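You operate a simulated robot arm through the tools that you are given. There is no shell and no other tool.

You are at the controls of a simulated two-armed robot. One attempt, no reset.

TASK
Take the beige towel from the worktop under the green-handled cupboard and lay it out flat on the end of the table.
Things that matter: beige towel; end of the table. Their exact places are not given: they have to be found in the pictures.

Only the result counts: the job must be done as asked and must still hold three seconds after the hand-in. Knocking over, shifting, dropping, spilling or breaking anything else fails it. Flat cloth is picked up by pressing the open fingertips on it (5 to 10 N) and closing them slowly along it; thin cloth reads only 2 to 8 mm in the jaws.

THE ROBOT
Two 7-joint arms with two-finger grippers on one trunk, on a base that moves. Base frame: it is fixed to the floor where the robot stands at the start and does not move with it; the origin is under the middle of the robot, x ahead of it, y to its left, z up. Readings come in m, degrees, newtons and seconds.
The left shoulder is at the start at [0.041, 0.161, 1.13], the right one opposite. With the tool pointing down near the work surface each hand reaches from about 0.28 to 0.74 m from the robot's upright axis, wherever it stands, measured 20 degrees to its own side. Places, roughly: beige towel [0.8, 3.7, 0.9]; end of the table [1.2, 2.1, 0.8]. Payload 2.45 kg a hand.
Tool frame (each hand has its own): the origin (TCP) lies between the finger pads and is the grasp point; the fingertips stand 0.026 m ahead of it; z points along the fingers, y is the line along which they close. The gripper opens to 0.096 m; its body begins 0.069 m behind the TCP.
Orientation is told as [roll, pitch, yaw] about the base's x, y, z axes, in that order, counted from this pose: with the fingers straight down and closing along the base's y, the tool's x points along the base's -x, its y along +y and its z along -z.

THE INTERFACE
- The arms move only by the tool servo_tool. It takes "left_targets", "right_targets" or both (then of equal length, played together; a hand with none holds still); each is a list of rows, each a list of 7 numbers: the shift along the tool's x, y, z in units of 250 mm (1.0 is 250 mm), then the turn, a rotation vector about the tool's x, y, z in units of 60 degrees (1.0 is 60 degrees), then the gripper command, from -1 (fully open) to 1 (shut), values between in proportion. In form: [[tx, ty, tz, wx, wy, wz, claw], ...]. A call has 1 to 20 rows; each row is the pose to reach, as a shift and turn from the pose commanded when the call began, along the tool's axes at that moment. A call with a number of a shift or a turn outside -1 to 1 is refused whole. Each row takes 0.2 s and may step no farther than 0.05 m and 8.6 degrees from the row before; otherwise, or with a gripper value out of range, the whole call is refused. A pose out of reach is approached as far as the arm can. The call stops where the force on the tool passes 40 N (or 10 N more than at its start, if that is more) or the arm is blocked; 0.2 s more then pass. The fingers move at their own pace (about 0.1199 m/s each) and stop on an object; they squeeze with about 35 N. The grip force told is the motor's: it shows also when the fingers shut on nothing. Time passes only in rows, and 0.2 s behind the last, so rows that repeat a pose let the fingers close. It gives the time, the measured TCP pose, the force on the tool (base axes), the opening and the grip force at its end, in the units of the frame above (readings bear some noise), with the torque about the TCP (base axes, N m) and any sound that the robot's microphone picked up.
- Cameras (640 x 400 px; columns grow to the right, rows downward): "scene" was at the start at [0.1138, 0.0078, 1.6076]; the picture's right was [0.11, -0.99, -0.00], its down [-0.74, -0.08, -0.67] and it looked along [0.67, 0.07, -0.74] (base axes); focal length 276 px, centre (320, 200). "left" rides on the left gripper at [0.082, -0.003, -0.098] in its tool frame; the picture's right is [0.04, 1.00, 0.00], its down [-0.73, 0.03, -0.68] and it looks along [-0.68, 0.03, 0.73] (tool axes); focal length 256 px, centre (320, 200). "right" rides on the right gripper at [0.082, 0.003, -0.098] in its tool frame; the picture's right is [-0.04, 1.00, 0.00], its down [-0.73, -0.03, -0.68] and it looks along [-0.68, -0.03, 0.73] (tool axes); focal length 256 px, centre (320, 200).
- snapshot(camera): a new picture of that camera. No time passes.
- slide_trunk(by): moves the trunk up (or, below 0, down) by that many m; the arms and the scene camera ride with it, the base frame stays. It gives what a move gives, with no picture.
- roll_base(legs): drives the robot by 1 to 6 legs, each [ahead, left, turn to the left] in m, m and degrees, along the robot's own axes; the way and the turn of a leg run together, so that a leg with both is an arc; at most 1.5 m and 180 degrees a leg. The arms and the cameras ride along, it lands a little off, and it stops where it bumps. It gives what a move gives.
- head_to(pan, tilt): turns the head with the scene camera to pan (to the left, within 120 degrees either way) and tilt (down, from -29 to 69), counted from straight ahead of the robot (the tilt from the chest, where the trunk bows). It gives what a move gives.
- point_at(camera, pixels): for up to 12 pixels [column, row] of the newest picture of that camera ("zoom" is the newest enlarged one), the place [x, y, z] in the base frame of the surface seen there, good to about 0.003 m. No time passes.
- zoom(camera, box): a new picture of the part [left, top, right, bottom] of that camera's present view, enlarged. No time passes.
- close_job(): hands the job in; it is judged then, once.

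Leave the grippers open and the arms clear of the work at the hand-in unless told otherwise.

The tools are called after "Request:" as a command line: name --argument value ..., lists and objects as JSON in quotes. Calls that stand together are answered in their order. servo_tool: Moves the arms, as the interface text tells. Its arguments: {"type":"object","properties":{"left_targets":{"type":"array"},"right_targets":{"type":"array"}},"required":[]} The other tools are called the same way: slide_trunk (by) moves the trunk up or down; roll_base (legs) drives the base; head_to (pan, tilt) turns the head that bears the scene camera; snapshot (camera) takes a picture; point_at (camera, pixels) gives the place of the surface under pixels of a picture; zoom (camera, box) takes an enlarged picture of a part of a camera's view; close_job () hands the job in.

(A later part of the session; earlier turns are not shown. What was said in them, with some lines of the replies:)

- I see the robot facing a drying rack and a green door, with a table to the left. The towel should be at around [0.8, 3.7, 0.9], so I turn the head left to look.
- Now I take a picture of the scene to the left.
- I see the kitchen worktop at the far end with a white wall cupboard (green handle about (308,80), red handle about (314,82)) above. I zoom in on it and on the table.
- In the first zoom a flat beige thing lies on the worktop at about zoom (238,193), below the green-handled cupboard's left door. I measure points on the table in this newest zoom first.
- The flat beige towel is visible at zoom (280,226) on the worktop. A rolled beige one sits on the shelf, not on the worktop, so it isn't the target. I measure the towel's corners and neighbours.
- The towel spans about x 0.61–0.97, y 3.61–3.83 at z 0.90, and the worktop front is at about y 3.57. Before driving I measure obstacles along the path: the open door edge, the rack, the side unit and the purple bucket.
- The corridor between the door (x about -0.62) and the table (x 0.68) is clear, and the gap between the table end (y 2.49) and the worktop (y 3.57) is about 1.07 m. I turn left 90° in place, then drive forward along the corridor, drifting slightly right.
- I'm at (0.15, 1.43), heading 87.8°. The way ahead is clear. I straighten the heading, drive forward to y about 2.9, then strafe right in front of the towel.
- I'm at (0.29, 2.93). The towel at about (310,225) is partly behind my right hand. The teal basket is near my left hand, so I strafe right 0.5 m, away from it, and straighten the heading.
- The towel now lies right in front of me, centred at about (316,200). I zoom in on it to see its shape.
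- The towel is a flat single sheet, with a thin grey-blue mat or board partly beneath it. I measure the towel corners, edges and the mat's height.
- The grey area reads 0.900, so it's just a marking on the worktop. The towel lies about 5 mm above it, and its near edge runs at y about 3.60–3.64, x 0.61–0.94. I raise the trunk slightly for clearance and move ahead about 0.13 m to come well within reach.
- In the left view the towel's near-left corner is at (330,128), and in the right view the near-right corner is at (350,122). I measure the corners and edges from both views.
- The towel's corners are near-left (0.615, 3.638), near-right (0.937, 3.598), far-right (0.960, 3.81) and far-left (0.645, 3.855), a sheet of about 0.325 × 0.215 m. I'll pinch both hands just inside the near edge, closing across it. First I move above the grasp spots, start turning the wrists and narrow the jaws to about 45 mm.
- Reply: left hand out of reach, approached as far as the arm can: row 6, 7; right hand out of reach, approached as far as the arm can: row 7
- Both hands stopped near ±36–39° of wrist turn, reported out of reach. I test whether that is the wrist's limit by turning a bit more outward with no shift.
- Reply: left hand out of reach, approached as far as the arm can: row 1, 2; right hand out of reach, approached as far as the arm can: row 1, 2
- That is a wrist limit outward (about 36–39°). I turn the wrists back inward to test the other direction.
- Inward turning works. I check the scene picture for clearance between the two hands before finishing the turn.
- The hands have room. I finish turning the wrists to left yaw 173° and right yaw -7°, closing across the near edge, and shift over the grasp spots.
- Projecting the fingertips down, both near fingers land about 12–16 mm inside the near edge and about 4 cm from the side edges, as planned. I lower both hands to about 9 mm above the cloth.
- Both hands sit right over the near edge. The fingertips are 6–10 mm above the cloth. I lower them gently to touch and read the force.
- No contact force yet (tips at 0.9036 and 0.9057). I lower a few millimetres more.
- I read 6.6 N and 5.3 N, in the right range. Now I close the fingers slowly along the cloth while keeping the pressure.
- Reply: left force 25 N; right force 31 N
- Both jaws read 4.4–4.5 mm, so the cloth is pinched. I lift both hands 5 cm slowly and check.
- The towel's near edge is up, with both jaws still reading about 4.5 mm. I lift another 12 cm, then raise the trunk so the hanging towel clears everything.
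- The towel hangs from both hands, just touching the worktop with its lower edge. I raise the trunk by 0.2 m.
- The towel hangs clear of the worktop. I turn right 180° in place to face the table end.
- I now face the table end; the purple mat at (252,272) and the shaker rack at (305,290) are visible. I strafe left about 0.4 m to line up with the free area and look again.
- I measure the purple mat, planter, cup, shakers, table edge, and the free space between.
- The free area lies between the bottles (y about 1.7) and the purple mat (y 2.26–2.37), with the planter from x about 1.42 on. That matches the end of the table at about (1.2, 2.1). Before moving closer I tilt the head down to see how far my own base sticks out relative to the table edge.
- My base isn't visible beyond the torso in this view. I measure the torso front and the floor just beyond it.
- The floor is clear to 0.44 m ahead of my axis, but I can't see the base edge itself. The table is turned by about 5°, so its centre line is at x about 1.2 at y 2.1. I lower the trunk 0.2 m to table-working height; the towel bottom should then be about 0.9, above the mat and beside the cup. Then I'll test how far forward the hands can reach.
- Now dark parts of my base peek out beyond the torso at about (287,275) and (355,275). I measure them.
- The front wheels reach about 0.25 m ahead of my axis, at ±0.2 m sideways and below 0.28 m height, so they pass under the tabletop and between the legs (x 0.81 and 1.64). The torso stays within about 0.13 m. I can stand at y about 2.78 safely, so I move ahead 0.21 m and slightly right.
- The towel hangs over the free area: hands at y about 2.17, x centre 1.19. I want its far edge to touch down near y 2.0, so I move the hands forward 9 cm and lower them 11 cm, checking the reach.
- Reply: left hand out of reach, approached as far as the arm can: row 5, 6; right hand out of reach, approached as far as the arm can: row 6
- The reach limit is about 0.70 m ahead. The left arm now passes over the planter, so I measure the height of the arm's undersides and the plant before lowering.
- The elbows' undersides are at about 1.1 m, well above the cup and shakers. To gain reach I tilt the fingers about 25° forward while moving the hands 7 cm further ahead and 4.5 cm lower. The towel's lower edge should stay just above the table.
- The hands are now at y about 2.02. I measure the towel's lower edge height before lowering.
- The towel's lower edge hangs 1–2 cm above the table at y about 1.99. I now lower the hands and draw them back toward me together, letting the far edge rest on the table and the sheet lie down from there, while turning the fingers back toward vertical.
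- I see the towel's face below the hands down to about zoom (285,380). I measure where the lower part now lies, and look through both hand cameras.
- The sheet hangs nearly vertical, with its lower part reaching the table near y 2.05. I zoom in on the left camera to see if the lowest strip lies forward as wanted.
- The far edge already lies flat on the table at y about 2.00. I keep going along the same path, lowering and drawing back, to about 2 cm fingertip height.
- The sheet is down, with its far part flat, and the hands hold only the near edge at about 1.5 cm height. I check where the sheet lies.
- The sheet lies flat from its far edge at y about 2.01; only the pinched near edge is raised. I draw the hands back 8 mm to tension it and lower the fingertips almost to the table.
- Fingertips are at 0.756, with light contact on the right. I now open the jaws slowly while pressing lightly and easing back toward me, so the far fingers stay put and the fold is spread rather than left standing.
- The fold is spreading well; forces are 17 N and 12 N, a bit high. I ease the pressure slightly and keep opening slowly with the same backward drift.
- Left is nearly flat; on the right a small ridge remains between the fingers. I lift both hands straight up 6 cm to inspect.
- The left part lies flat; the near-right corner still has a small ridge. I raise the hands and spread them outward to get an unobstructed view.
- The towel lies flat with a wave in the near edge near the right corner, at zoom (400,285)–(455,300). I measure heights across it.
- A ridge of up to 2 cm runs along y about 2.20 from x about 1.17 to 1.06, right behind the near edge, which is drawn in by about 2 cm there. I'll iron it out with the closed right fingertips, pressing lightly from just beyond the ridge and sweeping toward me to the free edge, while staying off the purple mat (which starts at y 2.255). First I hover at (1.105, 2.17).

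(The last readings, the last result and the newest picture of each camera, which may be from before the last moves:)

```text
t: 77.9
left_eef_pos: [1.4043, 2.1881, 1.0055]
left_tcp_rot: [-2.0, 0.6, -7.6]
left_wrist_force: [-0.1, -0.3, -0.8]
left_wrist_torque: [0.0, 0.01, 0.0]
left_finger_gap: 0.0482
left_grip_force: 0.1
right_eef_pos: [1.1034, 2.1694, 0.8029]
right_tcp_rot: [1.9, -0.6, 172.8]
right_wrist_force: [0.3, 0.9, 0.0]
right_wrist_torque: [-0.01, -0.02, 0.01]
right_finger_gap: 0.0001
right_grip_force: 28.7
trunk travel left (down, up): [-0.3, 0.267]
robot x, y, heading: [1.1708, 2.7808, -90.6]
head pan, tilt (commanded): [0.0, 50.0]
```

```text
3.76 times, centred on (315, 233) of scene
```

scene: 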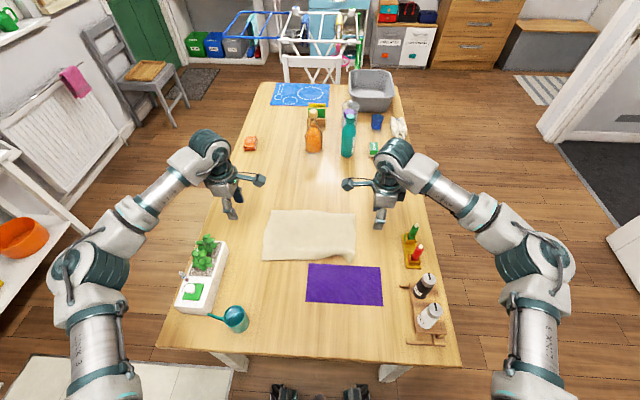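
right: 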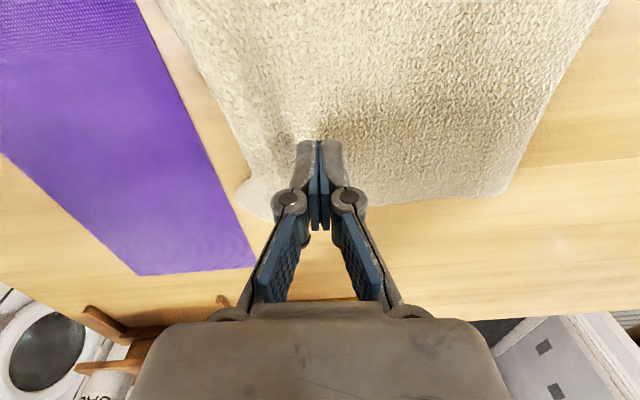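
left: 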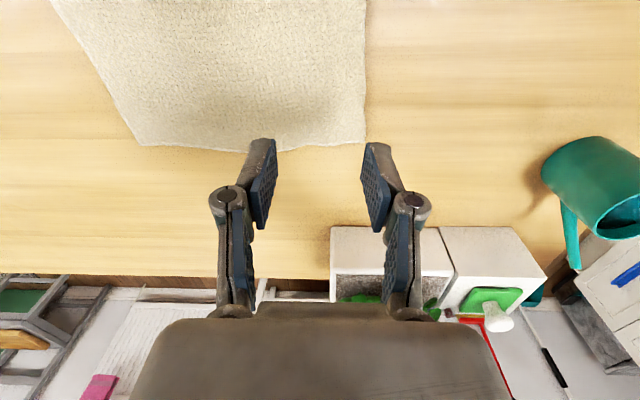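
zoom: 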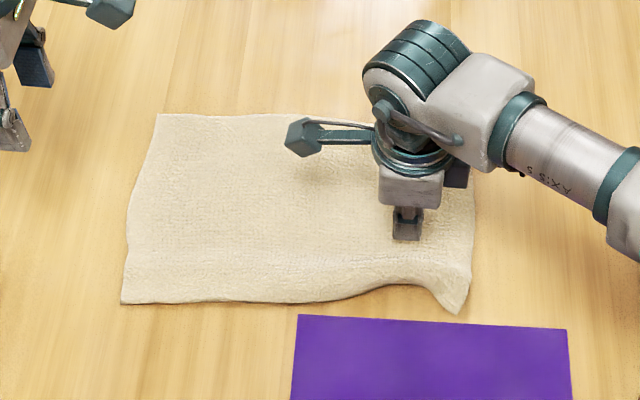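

I press down lightly at y 2.17 and sweep 5.5 cm toward me, ending at TCP y about 2.225, short of the mat.

Request:
servo_tool --right_targets '[[0, 0, 0.04, 0, 0, 0, 1], [0, 0, 0.07, 0, 0, 0, 1], [0, 0, 0.09, 0, 0, 0, 1], [-0.003, -0.027, 0.09, 0, 0, 0, 1], [-0.007, -0.054, 0.089, 0, 0, 0, 1], [-0.01, -0.082, 0.088, 0, 0, 0, 1], [-0.014, -0.109, 0.087, 0, 0, 0, 1], [-0.017, -0.136, 0.086, 0, 0, 0, 1], [-0.021, -0.163, 0.085, 0, 0, 0, 1], [-0.024, -0.19, 0.084, 0, 0, 0, 1], [-0.028, -0.218, 0.083, 0, 0, 0, 1]]'

Request:
snapshot --camera "right"

Request:
zoom --camera "scene" --box '[230, 180, 400, 286]'

```text
t: 80.3
left_eef_pos: [1.402, 2.1875, 1.0059]
left_tcp_rot: [-2.0, 0.6, -7.6]
left_wrist_force: [0.3, 0.9, -0.5]
left_wrist_torque: [0.02, 0.02, -0.01]
left_finger_gap: 0.0477
left_grip_force: 0.2
right_eef_pos: [1.1025, 2.2234, 0.7824]
right_tcp_rot: [2.1, -0.5, 172.7]
right_wrist_force: [0.0, 0.2, 0.1]
right_wrist_torque: [-0.02, 0.03, 0.0]
right_finger_gap: 0.0
right_grip_force: 28.5
trunk travel left (down, up): [-0.3, 0.267]
robot x, y, heading: [1.1719, 2.7807, -90.8]
head pan, tilt (commanded): [0.0, 50.0]
```

```text
taken
```

right: 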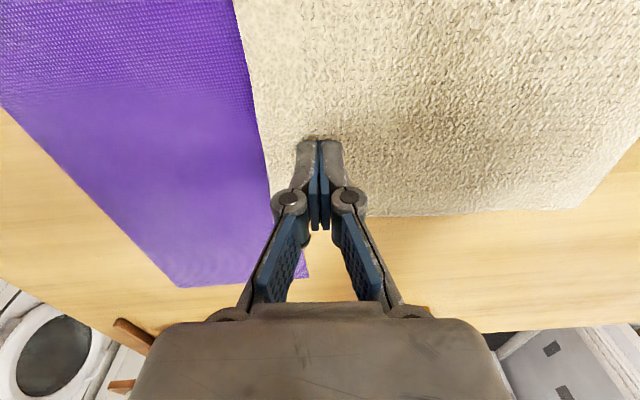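

```text
3.76 times, centred on (315, 233) of scene
```

zoom: 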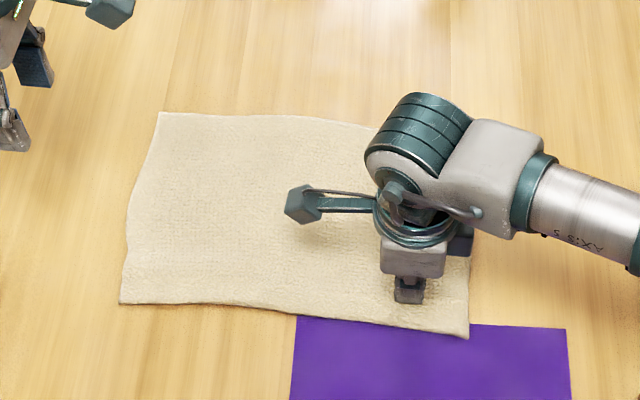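

The ridge is gone; the near edge now reaches just about the mat's edge. I lift the right hand straight up and away to view everything.

Request:
servo_tool --right_targets '[[0, 0, -0.1, 0, 0, 0, 1], [0, 0, -0.25, 0, 0, 0, 1], [0, 0, -0.4, 0, 0, 0, 0.6], [0, 0, -0.6, 0, 0, 0, 0.2], [0, 0, -0.8, 0, 0, 0, 0], [-0.2, 0, -0.9, 0, 0, 0, 0], [-0.35, 0, -0.9, 0, 0, 0, 0]]'

Request:
snapshot --camera "scene"

Request:
zoom --camera "scene" --box '[230, 180, 400, 286]'

```text
refused: row 6 steps farther than a row can; nothing moved
```

```text
taken
```

scene: 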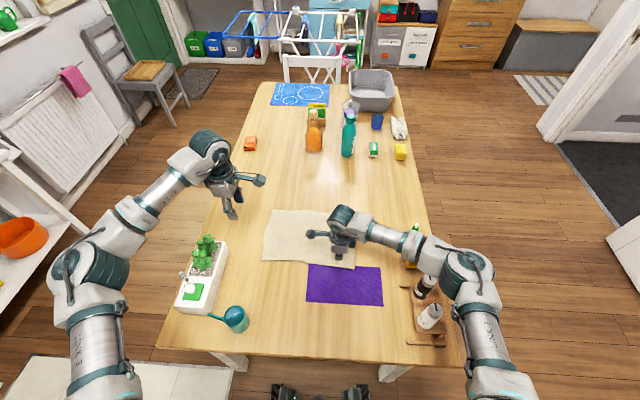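

```text
3.76 times, centred on (315, 233) of scene
```

zoom: 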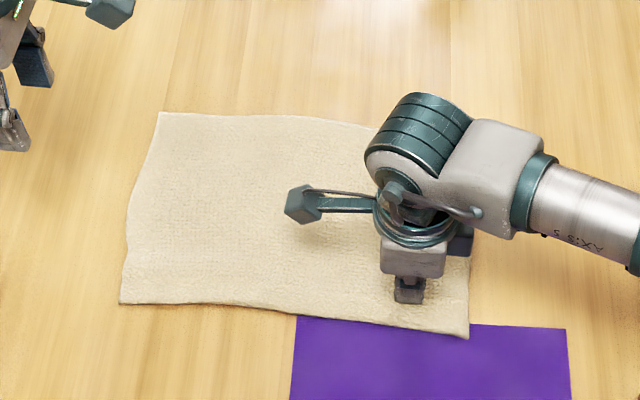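

The call was refused because one step was too long, and nothing moved. I repeat it with smaller steps.

Request:
servo_tool --right_targets '[[0, 0, -0.1, 0, 0, 0, 1], [0, 0, -0.25, 0, 0, 0, 1], [0, 0, -0.4, 0, 0, 0, 0.6], [0, 0, -0.55, 0, 0, 0, 0.2], [0, 0, -0.7, 0, 0, 0, 0], [0, 0, -0.85, 0, 0, 0, 0], [-0.15, 0, -0.9, 0, 0, 0, 0], [-0.3, 0, -0.9, 0, 0, 0, 0]]'

Request:
snapshot --camera "scene"

Request:
zoom --camera "scene" --box '[230, 180, 400, 286]'

```text
t: 82.1
left_eef_pos: [1.4003, 2.1877, 1.0065]
left_tcp_rot: [-2.0, 0.4, -7.5]
left_wrist_force: [-1.1, -1.1, -0.9]
left_wrist_torque: [-0.01, -0.02, -0.04]
left_finger_gap: 0.048
left_grip_force: 0.0
right_eef_pos: [1.0262, 2.2416, 1.0097]
right_tcp_rot: [2.0, -0.4, 172.7]
right_wrist_force: [-0.1, 1.3, 0.3]
right_wrist_torque: [-0.03, -0.02, -0.04]
right_finger_gap: 0.048
right_grip_force: 0.0
trunk travel left (down, up): [-0.3, 0.267]
robot x, y, heading: [1.1688, 2.7806, -90.5]
head pan, tilt (commanded): [0.0, 50.0]
```

```text
taken
```

scene: 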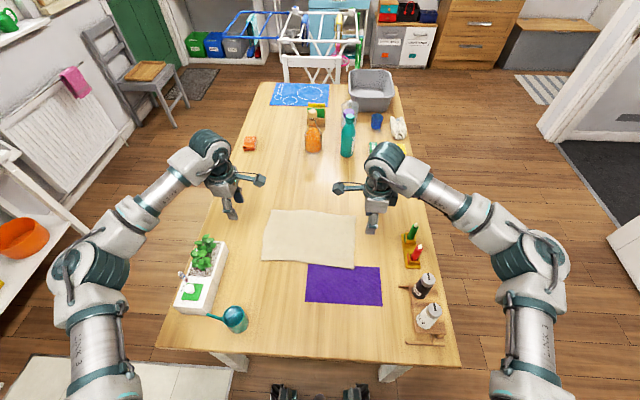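

```text
3.76 times, centred on (315, 233) of scene
```

zoom: 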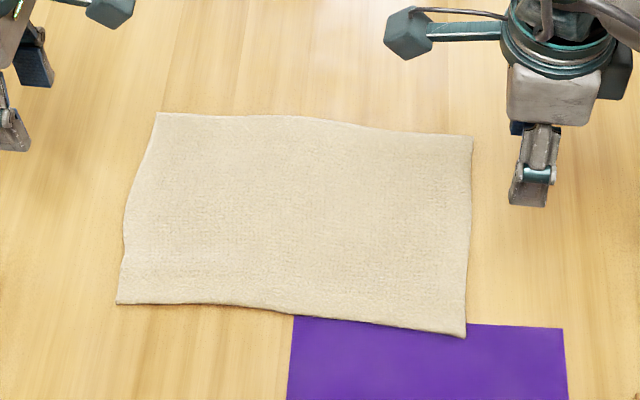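

The towel now lies flat. Its near-right edge seems to touch the purple mat's edge. I measure the towel heights, corners, and the mat's position.

Request:
point_at --camera "zoom" --pixels '[[158, 118], [468, 140], [463, 333], [120, 300], [300, 200], [250, 262], [200, 262], [330, 290], [400, 290], [440, 290], [400, 322], [300, 312]]'

Request:
point_at --camera "scene" --pixels '[[379, 268], [382, 304], [306, 302], [307, 270], [204, 245], [235, 318], [425, 285], [432, 316]]'

```text
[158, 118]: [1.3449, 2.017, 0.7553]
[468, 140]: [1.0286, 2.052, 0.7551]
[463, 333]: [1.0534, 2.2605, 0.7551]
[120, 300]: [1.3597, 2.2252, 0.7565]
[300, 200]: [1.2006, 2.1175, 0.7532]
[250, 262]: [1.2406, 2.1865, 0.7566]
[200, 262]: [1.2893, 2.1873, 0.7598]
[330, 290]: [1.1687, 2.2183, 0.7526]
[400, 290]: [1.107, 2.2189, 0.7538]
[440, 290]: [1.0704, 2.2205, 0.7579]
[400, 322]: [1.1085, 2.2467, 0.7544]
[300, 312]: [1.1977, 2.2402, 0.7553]
```

```text
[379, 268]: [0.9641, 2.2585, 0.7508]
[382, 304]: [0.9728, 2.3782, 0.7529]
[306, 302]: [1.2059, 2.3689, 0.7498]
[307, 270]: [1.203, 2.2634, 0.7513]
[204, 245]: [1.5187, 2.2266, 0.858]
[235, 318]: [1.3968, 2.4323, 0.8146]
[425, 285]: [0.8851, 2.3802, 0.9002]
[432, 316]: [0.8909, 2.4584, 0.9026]
```

The towel is flat: all measured heights are 0.753–0.760, with its centre at (1.20, 2.14). The mat hasn't moved, but the towel's near-right corner overlaps its edge by a few millimetres. I'd like to slide the towel 2.5–3.5 cm further onto the free area. I'll press both closed hands on its far half and drag gently away. First I check the reach in the air above the end points, with a slight forward tilt.

Request:
servo_tool --left_targets '[[0.056, -0.093, 0, 0.043, 0, 0, 1], [0.111, -0.186, 0, 0.087, 0, 0, 1], [0.167, -0.28, 0, 0.13, 0, 0, 1], [0.222, -0.373, 0, 0.174, 0, 0, 1], [0.278, -0.466, 0, 0.217, 0, 0, 1], [0.278, -0.466, 0.144, 0.217, 0, 0, 1], [0.278, -0.466, 0.289, 0.217, 0, 0, 1], [0.278, -0.466, 0.433, 0.217, 0, 0, 1], [0.278, -0.466, 0.578, 0.217, 0, 0, 1], [0.278, -0.466, 0.722, 0.217, 0, 0, 1]]' --right_targets '[[0.055, 0.118, 0, -0.043, 0, 0, 1], [0.11, 0.236, 0, -0.087, 0, 0, 1], [0.166, 0.354, 0, -0.13, 0, 0, 1], [0.221, 0.472, 0, -0.174, 0, 0, 1], [0.276, 0.59, 0, -0.217, 0, 0, 1], [0.276, 0.59, 0.148, -0.217, 0, 0, 1], [0.276, 0.59, 0.297, -0.217, 0, 0, 1], [0.276, 0.59, 0.445, -0.217, 0, 0, 1], [0.276, 0.59, 0.594, -0.217, 0, 0, 1], [0.276, 0.59, 0.742, -0.217, 0, 0, 1]]'

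Request:
snapshot --camera "scene"

```text
t: 84.3
left_eef_pos: [1.3145, 2.0753, 0.827]
left_tcp_rot: [-15.1, 0.5, -7.6]
left_wrist_force: [-0.1, -0.1, -0.5]
left_wrist_torque: [-0.01, 0.02, -0.01]
left_finger_gap: 0.0001
left_grip_force: 28.5
right_eef_pos: [1.0835, 2.0769, 0.8251]
right_tcp_rot: [14.9, -0.6, 172.7]
right_wrist_force: [-0.5, -0.8, 0.6]
right_wrist_torque: [0.01, -0.01, 0.0]
right_finger_gap: 0.0002
right_grip_force: 29.0
trunk travel left (down, up): [-0.3, 0.267]
robot x, y, heading: [1.1718, 2.7795, -90.5]
head pan, tilt (commanded): [0.0, 50.0]
```

```text
taken
```

scene: 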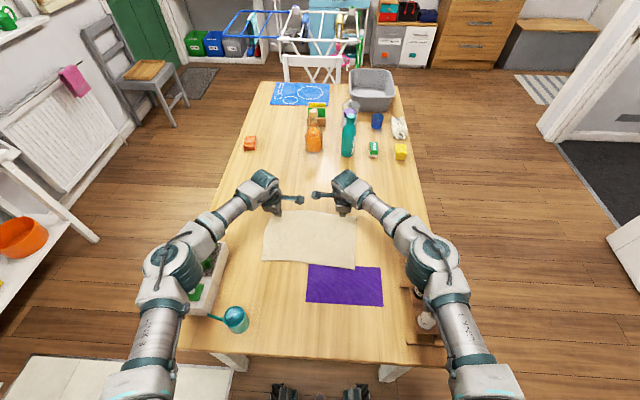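

Both hands reached their points without any limit. I check the elbow heights over the planter and shakers before going lower.

Request:
point_at --camera "scene" --pixels '[[195, 265], [200, 280], [172, 262], [165, 300], [430, 250], [425, 275], [440, 290], [210, 265], [207, 285], [425, 322]]'

Request:
zoom --camera "scene" --box '[130, 200, 290, 350]'

Request:
zoom --camera "scene" --box '[360, 200, 500, 360]'

```text
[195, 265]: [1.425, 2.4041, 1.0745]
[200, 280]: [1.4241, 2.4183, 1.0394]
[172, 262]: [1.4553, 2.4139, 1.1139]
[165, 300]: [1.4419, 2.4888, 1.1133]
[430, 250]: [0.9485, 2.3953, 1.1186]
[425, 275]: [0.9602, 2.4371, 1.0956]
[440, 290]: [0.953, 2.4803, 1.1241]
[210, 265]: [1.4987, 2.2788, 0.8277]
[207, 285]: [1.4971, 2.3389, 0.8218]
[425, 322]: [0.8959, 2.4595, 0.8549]
```

```text
2.67 times, centred on (210, 275) of scene
```

zoom: 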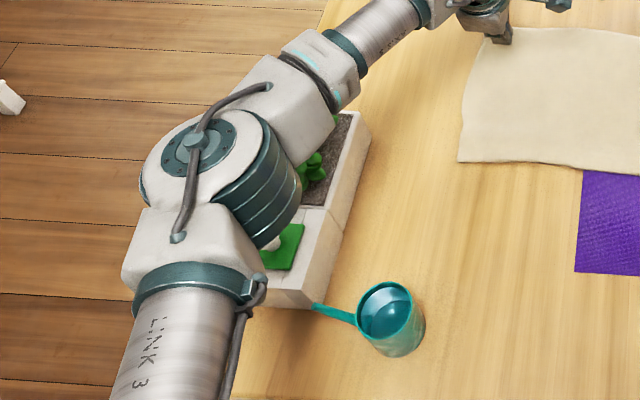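

```text
2.50 times, centred on (430, 280) of scene
```

zoom: 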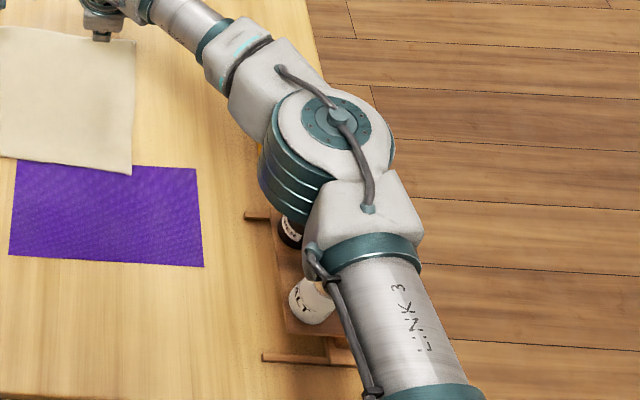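

The elbows' undersides stay above 1.0 m, clear of the plant (0.86) and shakers (0.90). I move to the drag start points (left y 2.10, right y 2.11) and lower to just about touch.

Request:
servo_tool --left_targets '[[0.007, 0.066, 0.055, 0, 0, 0, 1], [0.013, 0.132, 0.109, 0, 0, 0, 1], [0.013, 0.136, 0.123, 0, 0, 0, 1], [0.013, 0.139, 0.136, 0, 0, 0, 1]]' --right_targets '[[-0.009, -0.085, 0.05, 0, 0, 0, 1], [-0.018, -0.17, 0.1, 0, 0, 0, 1], [-0.018, -0.173, 0.11, 0, 0, 0, 1], [-0.018, -0.175, 0.119, 0, 0, 0, 1]]'

```text
t: 85.3
left_eef_pos: [1.3124, 2.1021, 0.7867]
left_tcp_rot: [-15.0, 0.5, -7.7]
left_wrist_force: [0.2, 0.1, 0.1]
left_wrist_torque: [-0.03, -0.01, 0.01]
left_finger_gap: 0.0
left_grip_force: 28.3
right_eef_pos: [1.0794, 2.1138, 0.7877]
right_tcp_rot: [15.0, -0.5, 172.8]
right_wrist_force: [0.0, 0.2, -0.2]
right_wrist_torque: [0.03, 0.0, 0.0]
right_finger_gap: 0.0001
right_grip_force: 28.4
trunk travel left (down, up): [-0.3, 0.267]
robot x, y, heading: [1.1696, 2.7837, -90.6]
head pan, tilt (commanded): [0.0, 50.0]
```

No contact yet (TCP z 0.787). I lower 6 mm more to press.

Request:
servo_tool --left_targets '[[0, 0.003, 0.012, 0, 0, 0, 1], [0, 0.006, 0.023, 0, 0, 0, 1]]' --right_targets '[[0, -0.003, 0.012, 0, 0, 0, 1], [0, -0.006, 0.023, 0, 0, 0, 1]]'

```text
t: 85.9
left_eef_pos: [1.3132, 2.1035, 0.7801]
left_tcp_rot: [-15.1, 0.5, -7.6]
left_wrist_force: [0.5, -0.2, 1.1]
left_wrist_torque: [0.0, -0.01, 0.0]
left_finger_gap: 0.0
left_grip_force: 27.9
right_eef_pos: [1.0792, 2.1135, 0.7803]
right_tcp_rot: [15.0, -0.6, 172.8]
right_wrist_force: [-0.3, 0.6, -0.2]
right_wrist_torque: [-0.03, 0.02, -0.01]
right_finger_gap: 0.0001
right_grip_force: 28.4
trunk travel left (down, up): [-0.3, 0.267]
robot x, y, heading: [1.1691, 2.7793, -90.3]
head pan, tilt (commanded): [0.0, 50.0]
```

It's barely touching. I press 3.5 mm more and read the force.

Request:
servo_tool --left_targets '[[0, 0.002, 0.007, 0, 0, 0, 1], [0, 0.004, 0.014, 0, 0, 0, 1]]' --right_targets '[[0, -0.002, 0.007, 0, 0, 0, 1], [0, -0.004, 0.014, 0, 0, 0, 1]]'

```text
t: 86.5
left_eef_pos: [1.3129, 2.1025, 0.7785]
left_tcp_rot: [-15.2, 0.5, -7.6]
left_wrist_force: [-1.0, 2.1, 9.7]
left_wrist_torque: [0.05, 0.04, 0.0]
left_finger_gap: 0.0002
left_grip_force: 28.0
right_eef_pos: [1.0785, 2.1144, 0.7792]
right_tcp_rot: [15.1, -0.5, 172.7]
right_wrist_force: [0.8, -0.3, 4.3]
right_wrist_torque: [-0.02, -0.01, 0.03]
right_finger_gap: 0.0
right_grip_force: 28.7
trunk travel left (down, up): [-0.3, 0.267]
robot x, y, heading: [1.1695, 2.7842, -90.6]
head pan, tilt (commanded): [0.0, 50.0]
```

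The force is 9.7 N left and 4.3 N right. I drag slowly away: left 2.8 cm, right 3.6 cm.

Request:
servo_tool --left_targets '[[-0.002, -0.013, 0.004, 0, 0, 0, 1], [-0.004, -0.027, 0.007, 0, 0, 0, 1], [-0.006, -0.04, 0.011, 0, 0, 0, 1], [-0.008, -0.054, 0.014, 0, 0, 0, 1], [-0.009, -0.067, 0.018, 0, 0, 0, 1], [-0.011, -0.08, 0.022, 0, 0, 0, 1], [-0.013, -0.094, 0.025, 0, 0, 0, 1], [-0.015, -0.107, 0.029, 0, 0, 0, 1]]' --right_targets '[[0.002, 0.017, 0.007, 0, 0, 0, 1], [0.005, 0.034, 0.012, 0, 0, 0, 1], [0.007, 0.052, 0.017, 0, 0, 0, 1], [0.009, 0.069, 0.022, 0, 0, 0, 1], [0.011, 0.086, 0.026, 0, 0, 0, 1], [0.014, 0.103, 0.031, 0, 0, 0, 1], [0.016, 0.121, 0.035, 0, 0, 0, 1], [0.018, 0.138, 0.04, 0, 0, 0, 1]]'

Request:
zoom --camera "scene" --box '[230, 170, 400, 276]'

```text
t: 88.3
left_eef_pos: [1.312, 2.0753, 0.7787]
left_tcp_rot: [-15.2, 0.6, -7.7]
left_wrist_force: [-0.1, 2.2, 7.8]
left_wrist_torque: [0.11, 0.02, 0.0]
left_finger_gap: 0.0
left_grip_force: 29.2
right_eef_pos: [1.0783, 2.077, 0.7789]
right_tcp_rot: [15.1, -0.6, 172.8]
right_wrist_force: [-0.1, 4.1, 13.5]
right_wrist_torque: [0.15, 0.04, 0.0]
right_finger_gap: 0.0
right_grip_force: 28.5
trunk travel left (down, up): [-0.3, 0.267]
robot x, y, heading: [1.1733, 2.7839, -90.6]
head pan, tilt (commanded): [0.0, 50.0]
```

```text
3.76 times, centred on (315, 223) of scene
```

zoom: 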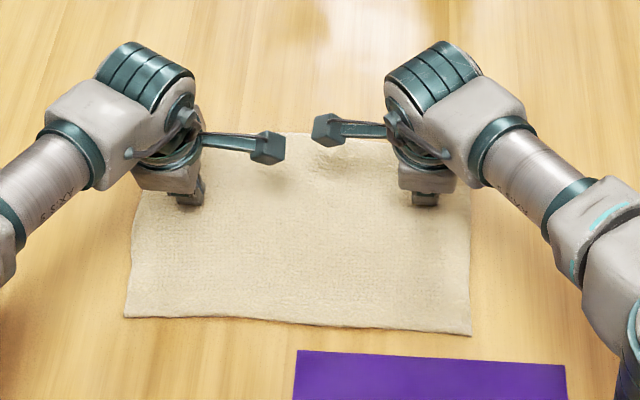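

The towel slid clear of the mat. I lift both hands straight up and then back outward for a clear view.

Request:
servo_tool --left_targets '[[0, -0.01, -0.039, 0, 0, 0, 1], [0, -0.031, -0.116, 0, 0, 0, 1], [0, -0.062, -0.232, 0, 0, 0, 1], [0, -0.104, -0.386, 0, 0, 0, 1], [0, -0.104, -0.56, 0, 0, 0, 0.6], [-0.15, 0.0, -0.65, 0, 0, 0, 0.2], [-0.3, 0.1, -0.7, 0, 0, 0, 0]]' --right_targets '[[0, 0.01, -0.039, 0, 0, 0, 1], [0, 0.031, -0.116, 0, 0, 0, 1], [0, 0.062, -0.232, 0, 0, 0, 1], [0, 0.103, -0.386, 0, 0, 0, 1], [0, 0.103, -0.56, 0, 0, 0, 0.6], [-0.15, 0.0, -0.65, 0, 0, 0, 0.2], [-0.3, -0.1, -0.7, 0, 0, 0, 0]]'

Request:
snapshot --camera "scene"

Request:
zoom --camera "scene" --box '[230, 170, 400, 276]'

```text
refused: row 6 steps farther than a row can; nothing moved
```

```text
taken
```

scene: 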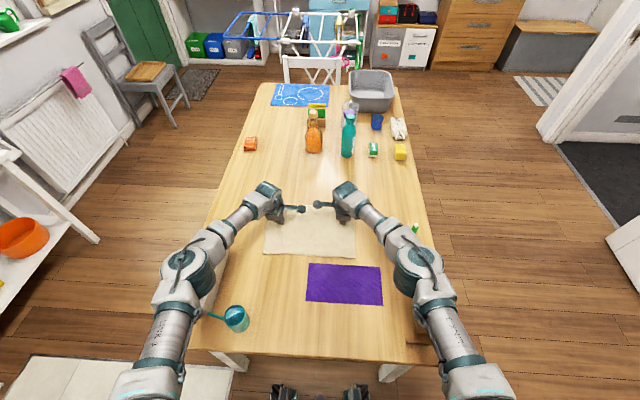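

```text
3.76 times, centred on (315, 223) of scene
```

zoom: 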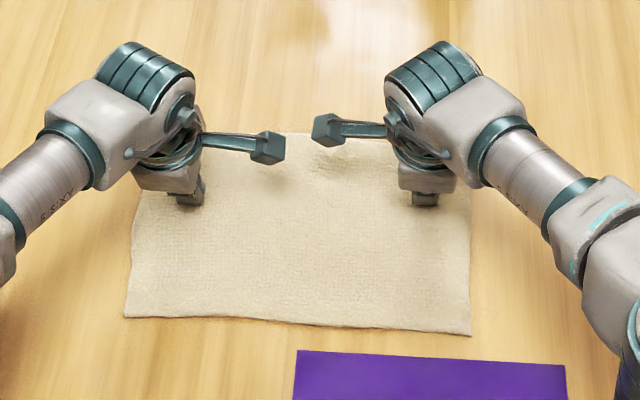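

It was refused for too long a step, and nothing moved. I split it: a vertical lift first, then outward in smaller steps.

Request:
servo_tool --left_targets '[[0, -0.01, -0.039, 0, 0, 0, 1], [0, -0.031, -0.116, 0, 0, 0, 1], [0, -0.062, -0.232, 0, 0, 0, 1], [0, -0.104, -0.386, 0, 0, 0, 1], [0, -0.104, -0.54, 0, 0, 0, 0.6], [-0.08, -0.04, -0.62, 0, 0, 0, 0.2], [-0.18, 0.04, -0.68, 0, 0, 0, 0], [-0.28, 0.12, -0.74, 0, 0, 0, 0]]' --right_targets '[[0, 0.01, -0.039, 0, 0, 0, 1], [0, 0.031, -0.116, 0, 0, 0, 1], [0, 0.062, -0.232, 0, 0, 0, 1], [0, 0.103, -0.386, 0, 0, 0, 1], [0, 0.103, -0.54, 0, 0, 0, 0.6], [-0.08, 0.04, -0.62, 0, 0, 0, 0.2], [-0.18, -0.04, -0.68, 0, 0, 0, 0], [-0.28, -0.12, -0.74, 0, 0, 0, 0]]'

Request:
snapshot --camera "scene"

Request:
zoom --camera "scene" --box '[230, 170, 400, 276]'

```text
t: 90.1
left_eef_pos: [1.3936, 2.1395, 0.9498]
left_tcp_rot: [-15.1, 0.5, -7.7]
left_wrist_force: [0.1, 1.1, 0.4]
left_wrist_torque: [0.01, -0.01, 0.03]
left_finger_gap: 0.048
left_grip_force: 0.0
right_eef_pos: [1.0218, 2.1604, 0.9508]
right_tcp_rot: [15.1, -0.6, 172.8]
right_wrist_force: [0.7, 0.4, 0.0]
right_wrist_torque: [-0.02, -0.04, -0.03]
right_finger_gap: 0.048
right_grip_force: 0.0
trunk travel left (down, up): [-0.3, 0.267]
robot x, y, heading: [1.1752, 2.7824, -90.4]
head pan, tilt (commanded): [0.0, 50.0]
```

```text
taken
```

scene: 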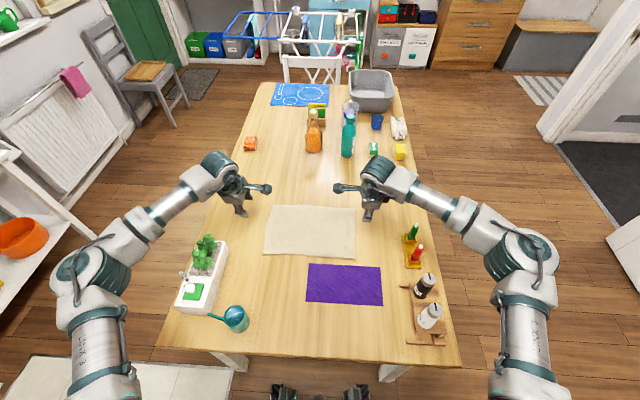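

```text
3.76 times, centred on (315, 223) of scene
```

zoom: 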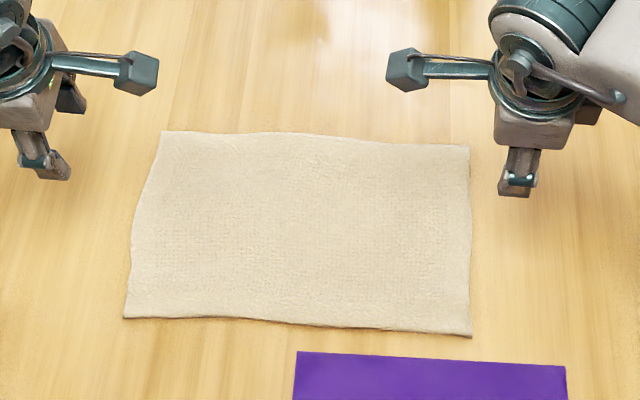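

The towel is flat and clear of the mat. I measure the final corners and heights.

Request:
point_at --camera "zoom" --pixels '[[163, 135], [467, 148], [469, 333], [126, 315], [300, 225], [230, 170], [400, 170], [320, 150], [200, 300], [420, 310], [140, 240], [455, 240]]'

```text
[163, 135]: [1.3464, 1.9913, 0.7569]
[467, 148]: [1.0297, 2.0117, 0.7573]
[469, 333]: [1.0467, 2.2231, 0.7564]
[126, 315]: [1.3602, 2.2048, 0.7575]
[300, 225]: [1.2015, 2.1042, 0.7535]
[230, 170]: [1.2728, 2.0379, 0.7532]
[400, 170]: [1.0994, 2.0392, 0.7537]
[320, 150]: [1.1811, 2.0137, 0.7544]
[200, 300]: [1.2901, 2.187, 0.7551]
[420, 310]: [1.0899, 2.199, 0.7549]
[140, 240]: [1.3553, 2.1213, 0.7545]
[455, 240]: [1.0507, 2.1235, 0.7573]
```

All heights read 0.753–0.758 and the towel measures its full 0.315 × 0.213 m, centred at (1.20, 2.11). Now I open the grippers fully, raise the hands and the trunk, and back away a little.

Request:
servo_tool --left_targets '[[0, -0.03, -0.12, 0, 0, 0, -0.5], [0, -0.06, -0.24, 0, 0, 0, -1], [0, -0.09, -0.36, 0, 0, 0, -1]]' --right_targets '[[0, 0.03, -0.12, 0, 0, 0, -0.5], [0, 0.06, -0.24, 0, 0, 0, -1], [0, 0.09, -0.36, 0, 0, 0, -1]]'

Request:
slide_trunk --by 0.15

Request:
roll_base --legs '[[-0.2, 0, 0]]'

Request:
snapshot --camera "scene"

```text
t: 90.9
left_eef_pos: [1.3944, 2.1414, 1.0409]
left_tcp_rot: [-15.1, 0.5, -7.7]
left_wrist_force: [0.1, -0.3, 0.1]
left_wrist_torque: [-0.04, -0.01, -0.01]
left_finger_gap: 0.0961
left_grip_force: 0.1
right_eef_pos: [1.0213, 2.1621, 1.0426]
right_tcp_rot: [15.1, -0.6, 172.7]
right_wrist_force: [-0.2, -0.6, 0.0]
right_wrist_torque: [0.0, 0.02, -0.02]
right_finger_gap: 0.096
right_grip_force: 0.0
trunk travel left (down, up): [-0.3, 0.267]
robot x, y, heading: [1.1686, 2.7816, -90.6]
head pan, tilt (commanded): [0.0, 50.0]
```

```text
t: 92.7
left_eef_pos: [1.3943, 2.1413, 1.1894]
left_tcp_rot: [-15.1, 0.5, -7.7]
left_wrist_force: [0.3, 0.4, 0.8]
left_wrist_torque: [0.02, -0.01, 0.0]
left_finger_gap: 0.0958
left_grip_force: 0.0
right_eef_pos: [1.0201, 2.1632, 1.1916]
right_tcp_rot: [15.0, -0.7, 172.8]
right_wrist_force: [-0.2, -0.5, 0.2]
right_wrist_torque: [0.03, 0.02, -0.02]
right_finger_gap: 0.0961
right_grip_force: 0.1
trunk travel left (down, up): [-0.45, 0.117]
robot x, y, heading: [1.1728, 2.7841, -90.5]
head pan, tilt (commanded): [0.0, 50.0]
```

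```text
t: 94.3
left_eef_pos: [1.3972, 2.3436, 1.1881]
left_tcp_rot: [-14.8, 0.6, -7.6]
left_wrist_force: [0.6, 0.0, -0.7]
left_wrist_torque: [-0.02, 0.01, 0.0]
left_finger_gap: 0.0962
left_grip_force: 0.2
right_eef_pos: [1.0247, 2.3652, 1.1901]
right_tcp_rot: [14.9, -0.6, 172.8]
right_wrist_force: [0.1, -0.1, 0.1]
right_wrist_torque: [0.0, 0.0, -0.04]
right_finger_gap: 0.0962
right_grip_force: 0.0
trunk travel left (down, up): [-0.45, 0.117]
robot x, y, heading: [1.1744, 2.9895, -90.6]
head pan, tilt (commanded): [0.0, 50.0]
```

```text
taken
```

scene: 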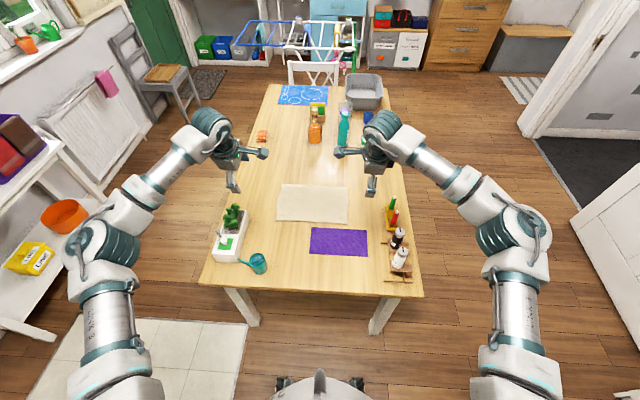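

The towel lies flat on the table end at about (312,205). The mat, planter, cup and shakers all stand where they were, the grippers are open and the arms are clear. I hand the job in.

Request:
close_job

```text
The job is handed in.
```

The beige towel is now laid out flat on the end of the table, and I've handed the job in.

- **Position:** its centre is at about (1.20, 2.11), between the bottles and the purple mat, and clear of the mat.
- **Flatness:** it measures about 0.315 × 0.213 m, close to its size on the worktop. Every height I checked on it was between 0.753 and 0.758 m, against a tabletop at 0.75 m.
- **Smoothing:** after I let go, a ridge up to 2 cm high was left near one corner. I pressed it out with the closed fingertips, then slid the towel about 3 cm off the mat.
- **Surroundings:** the mat, planter, cup and shakers look unmoved in the last picture. I felt no bumps while driving.

Both grippers are open, and the robot has backed away with its arms raised clear of the table.
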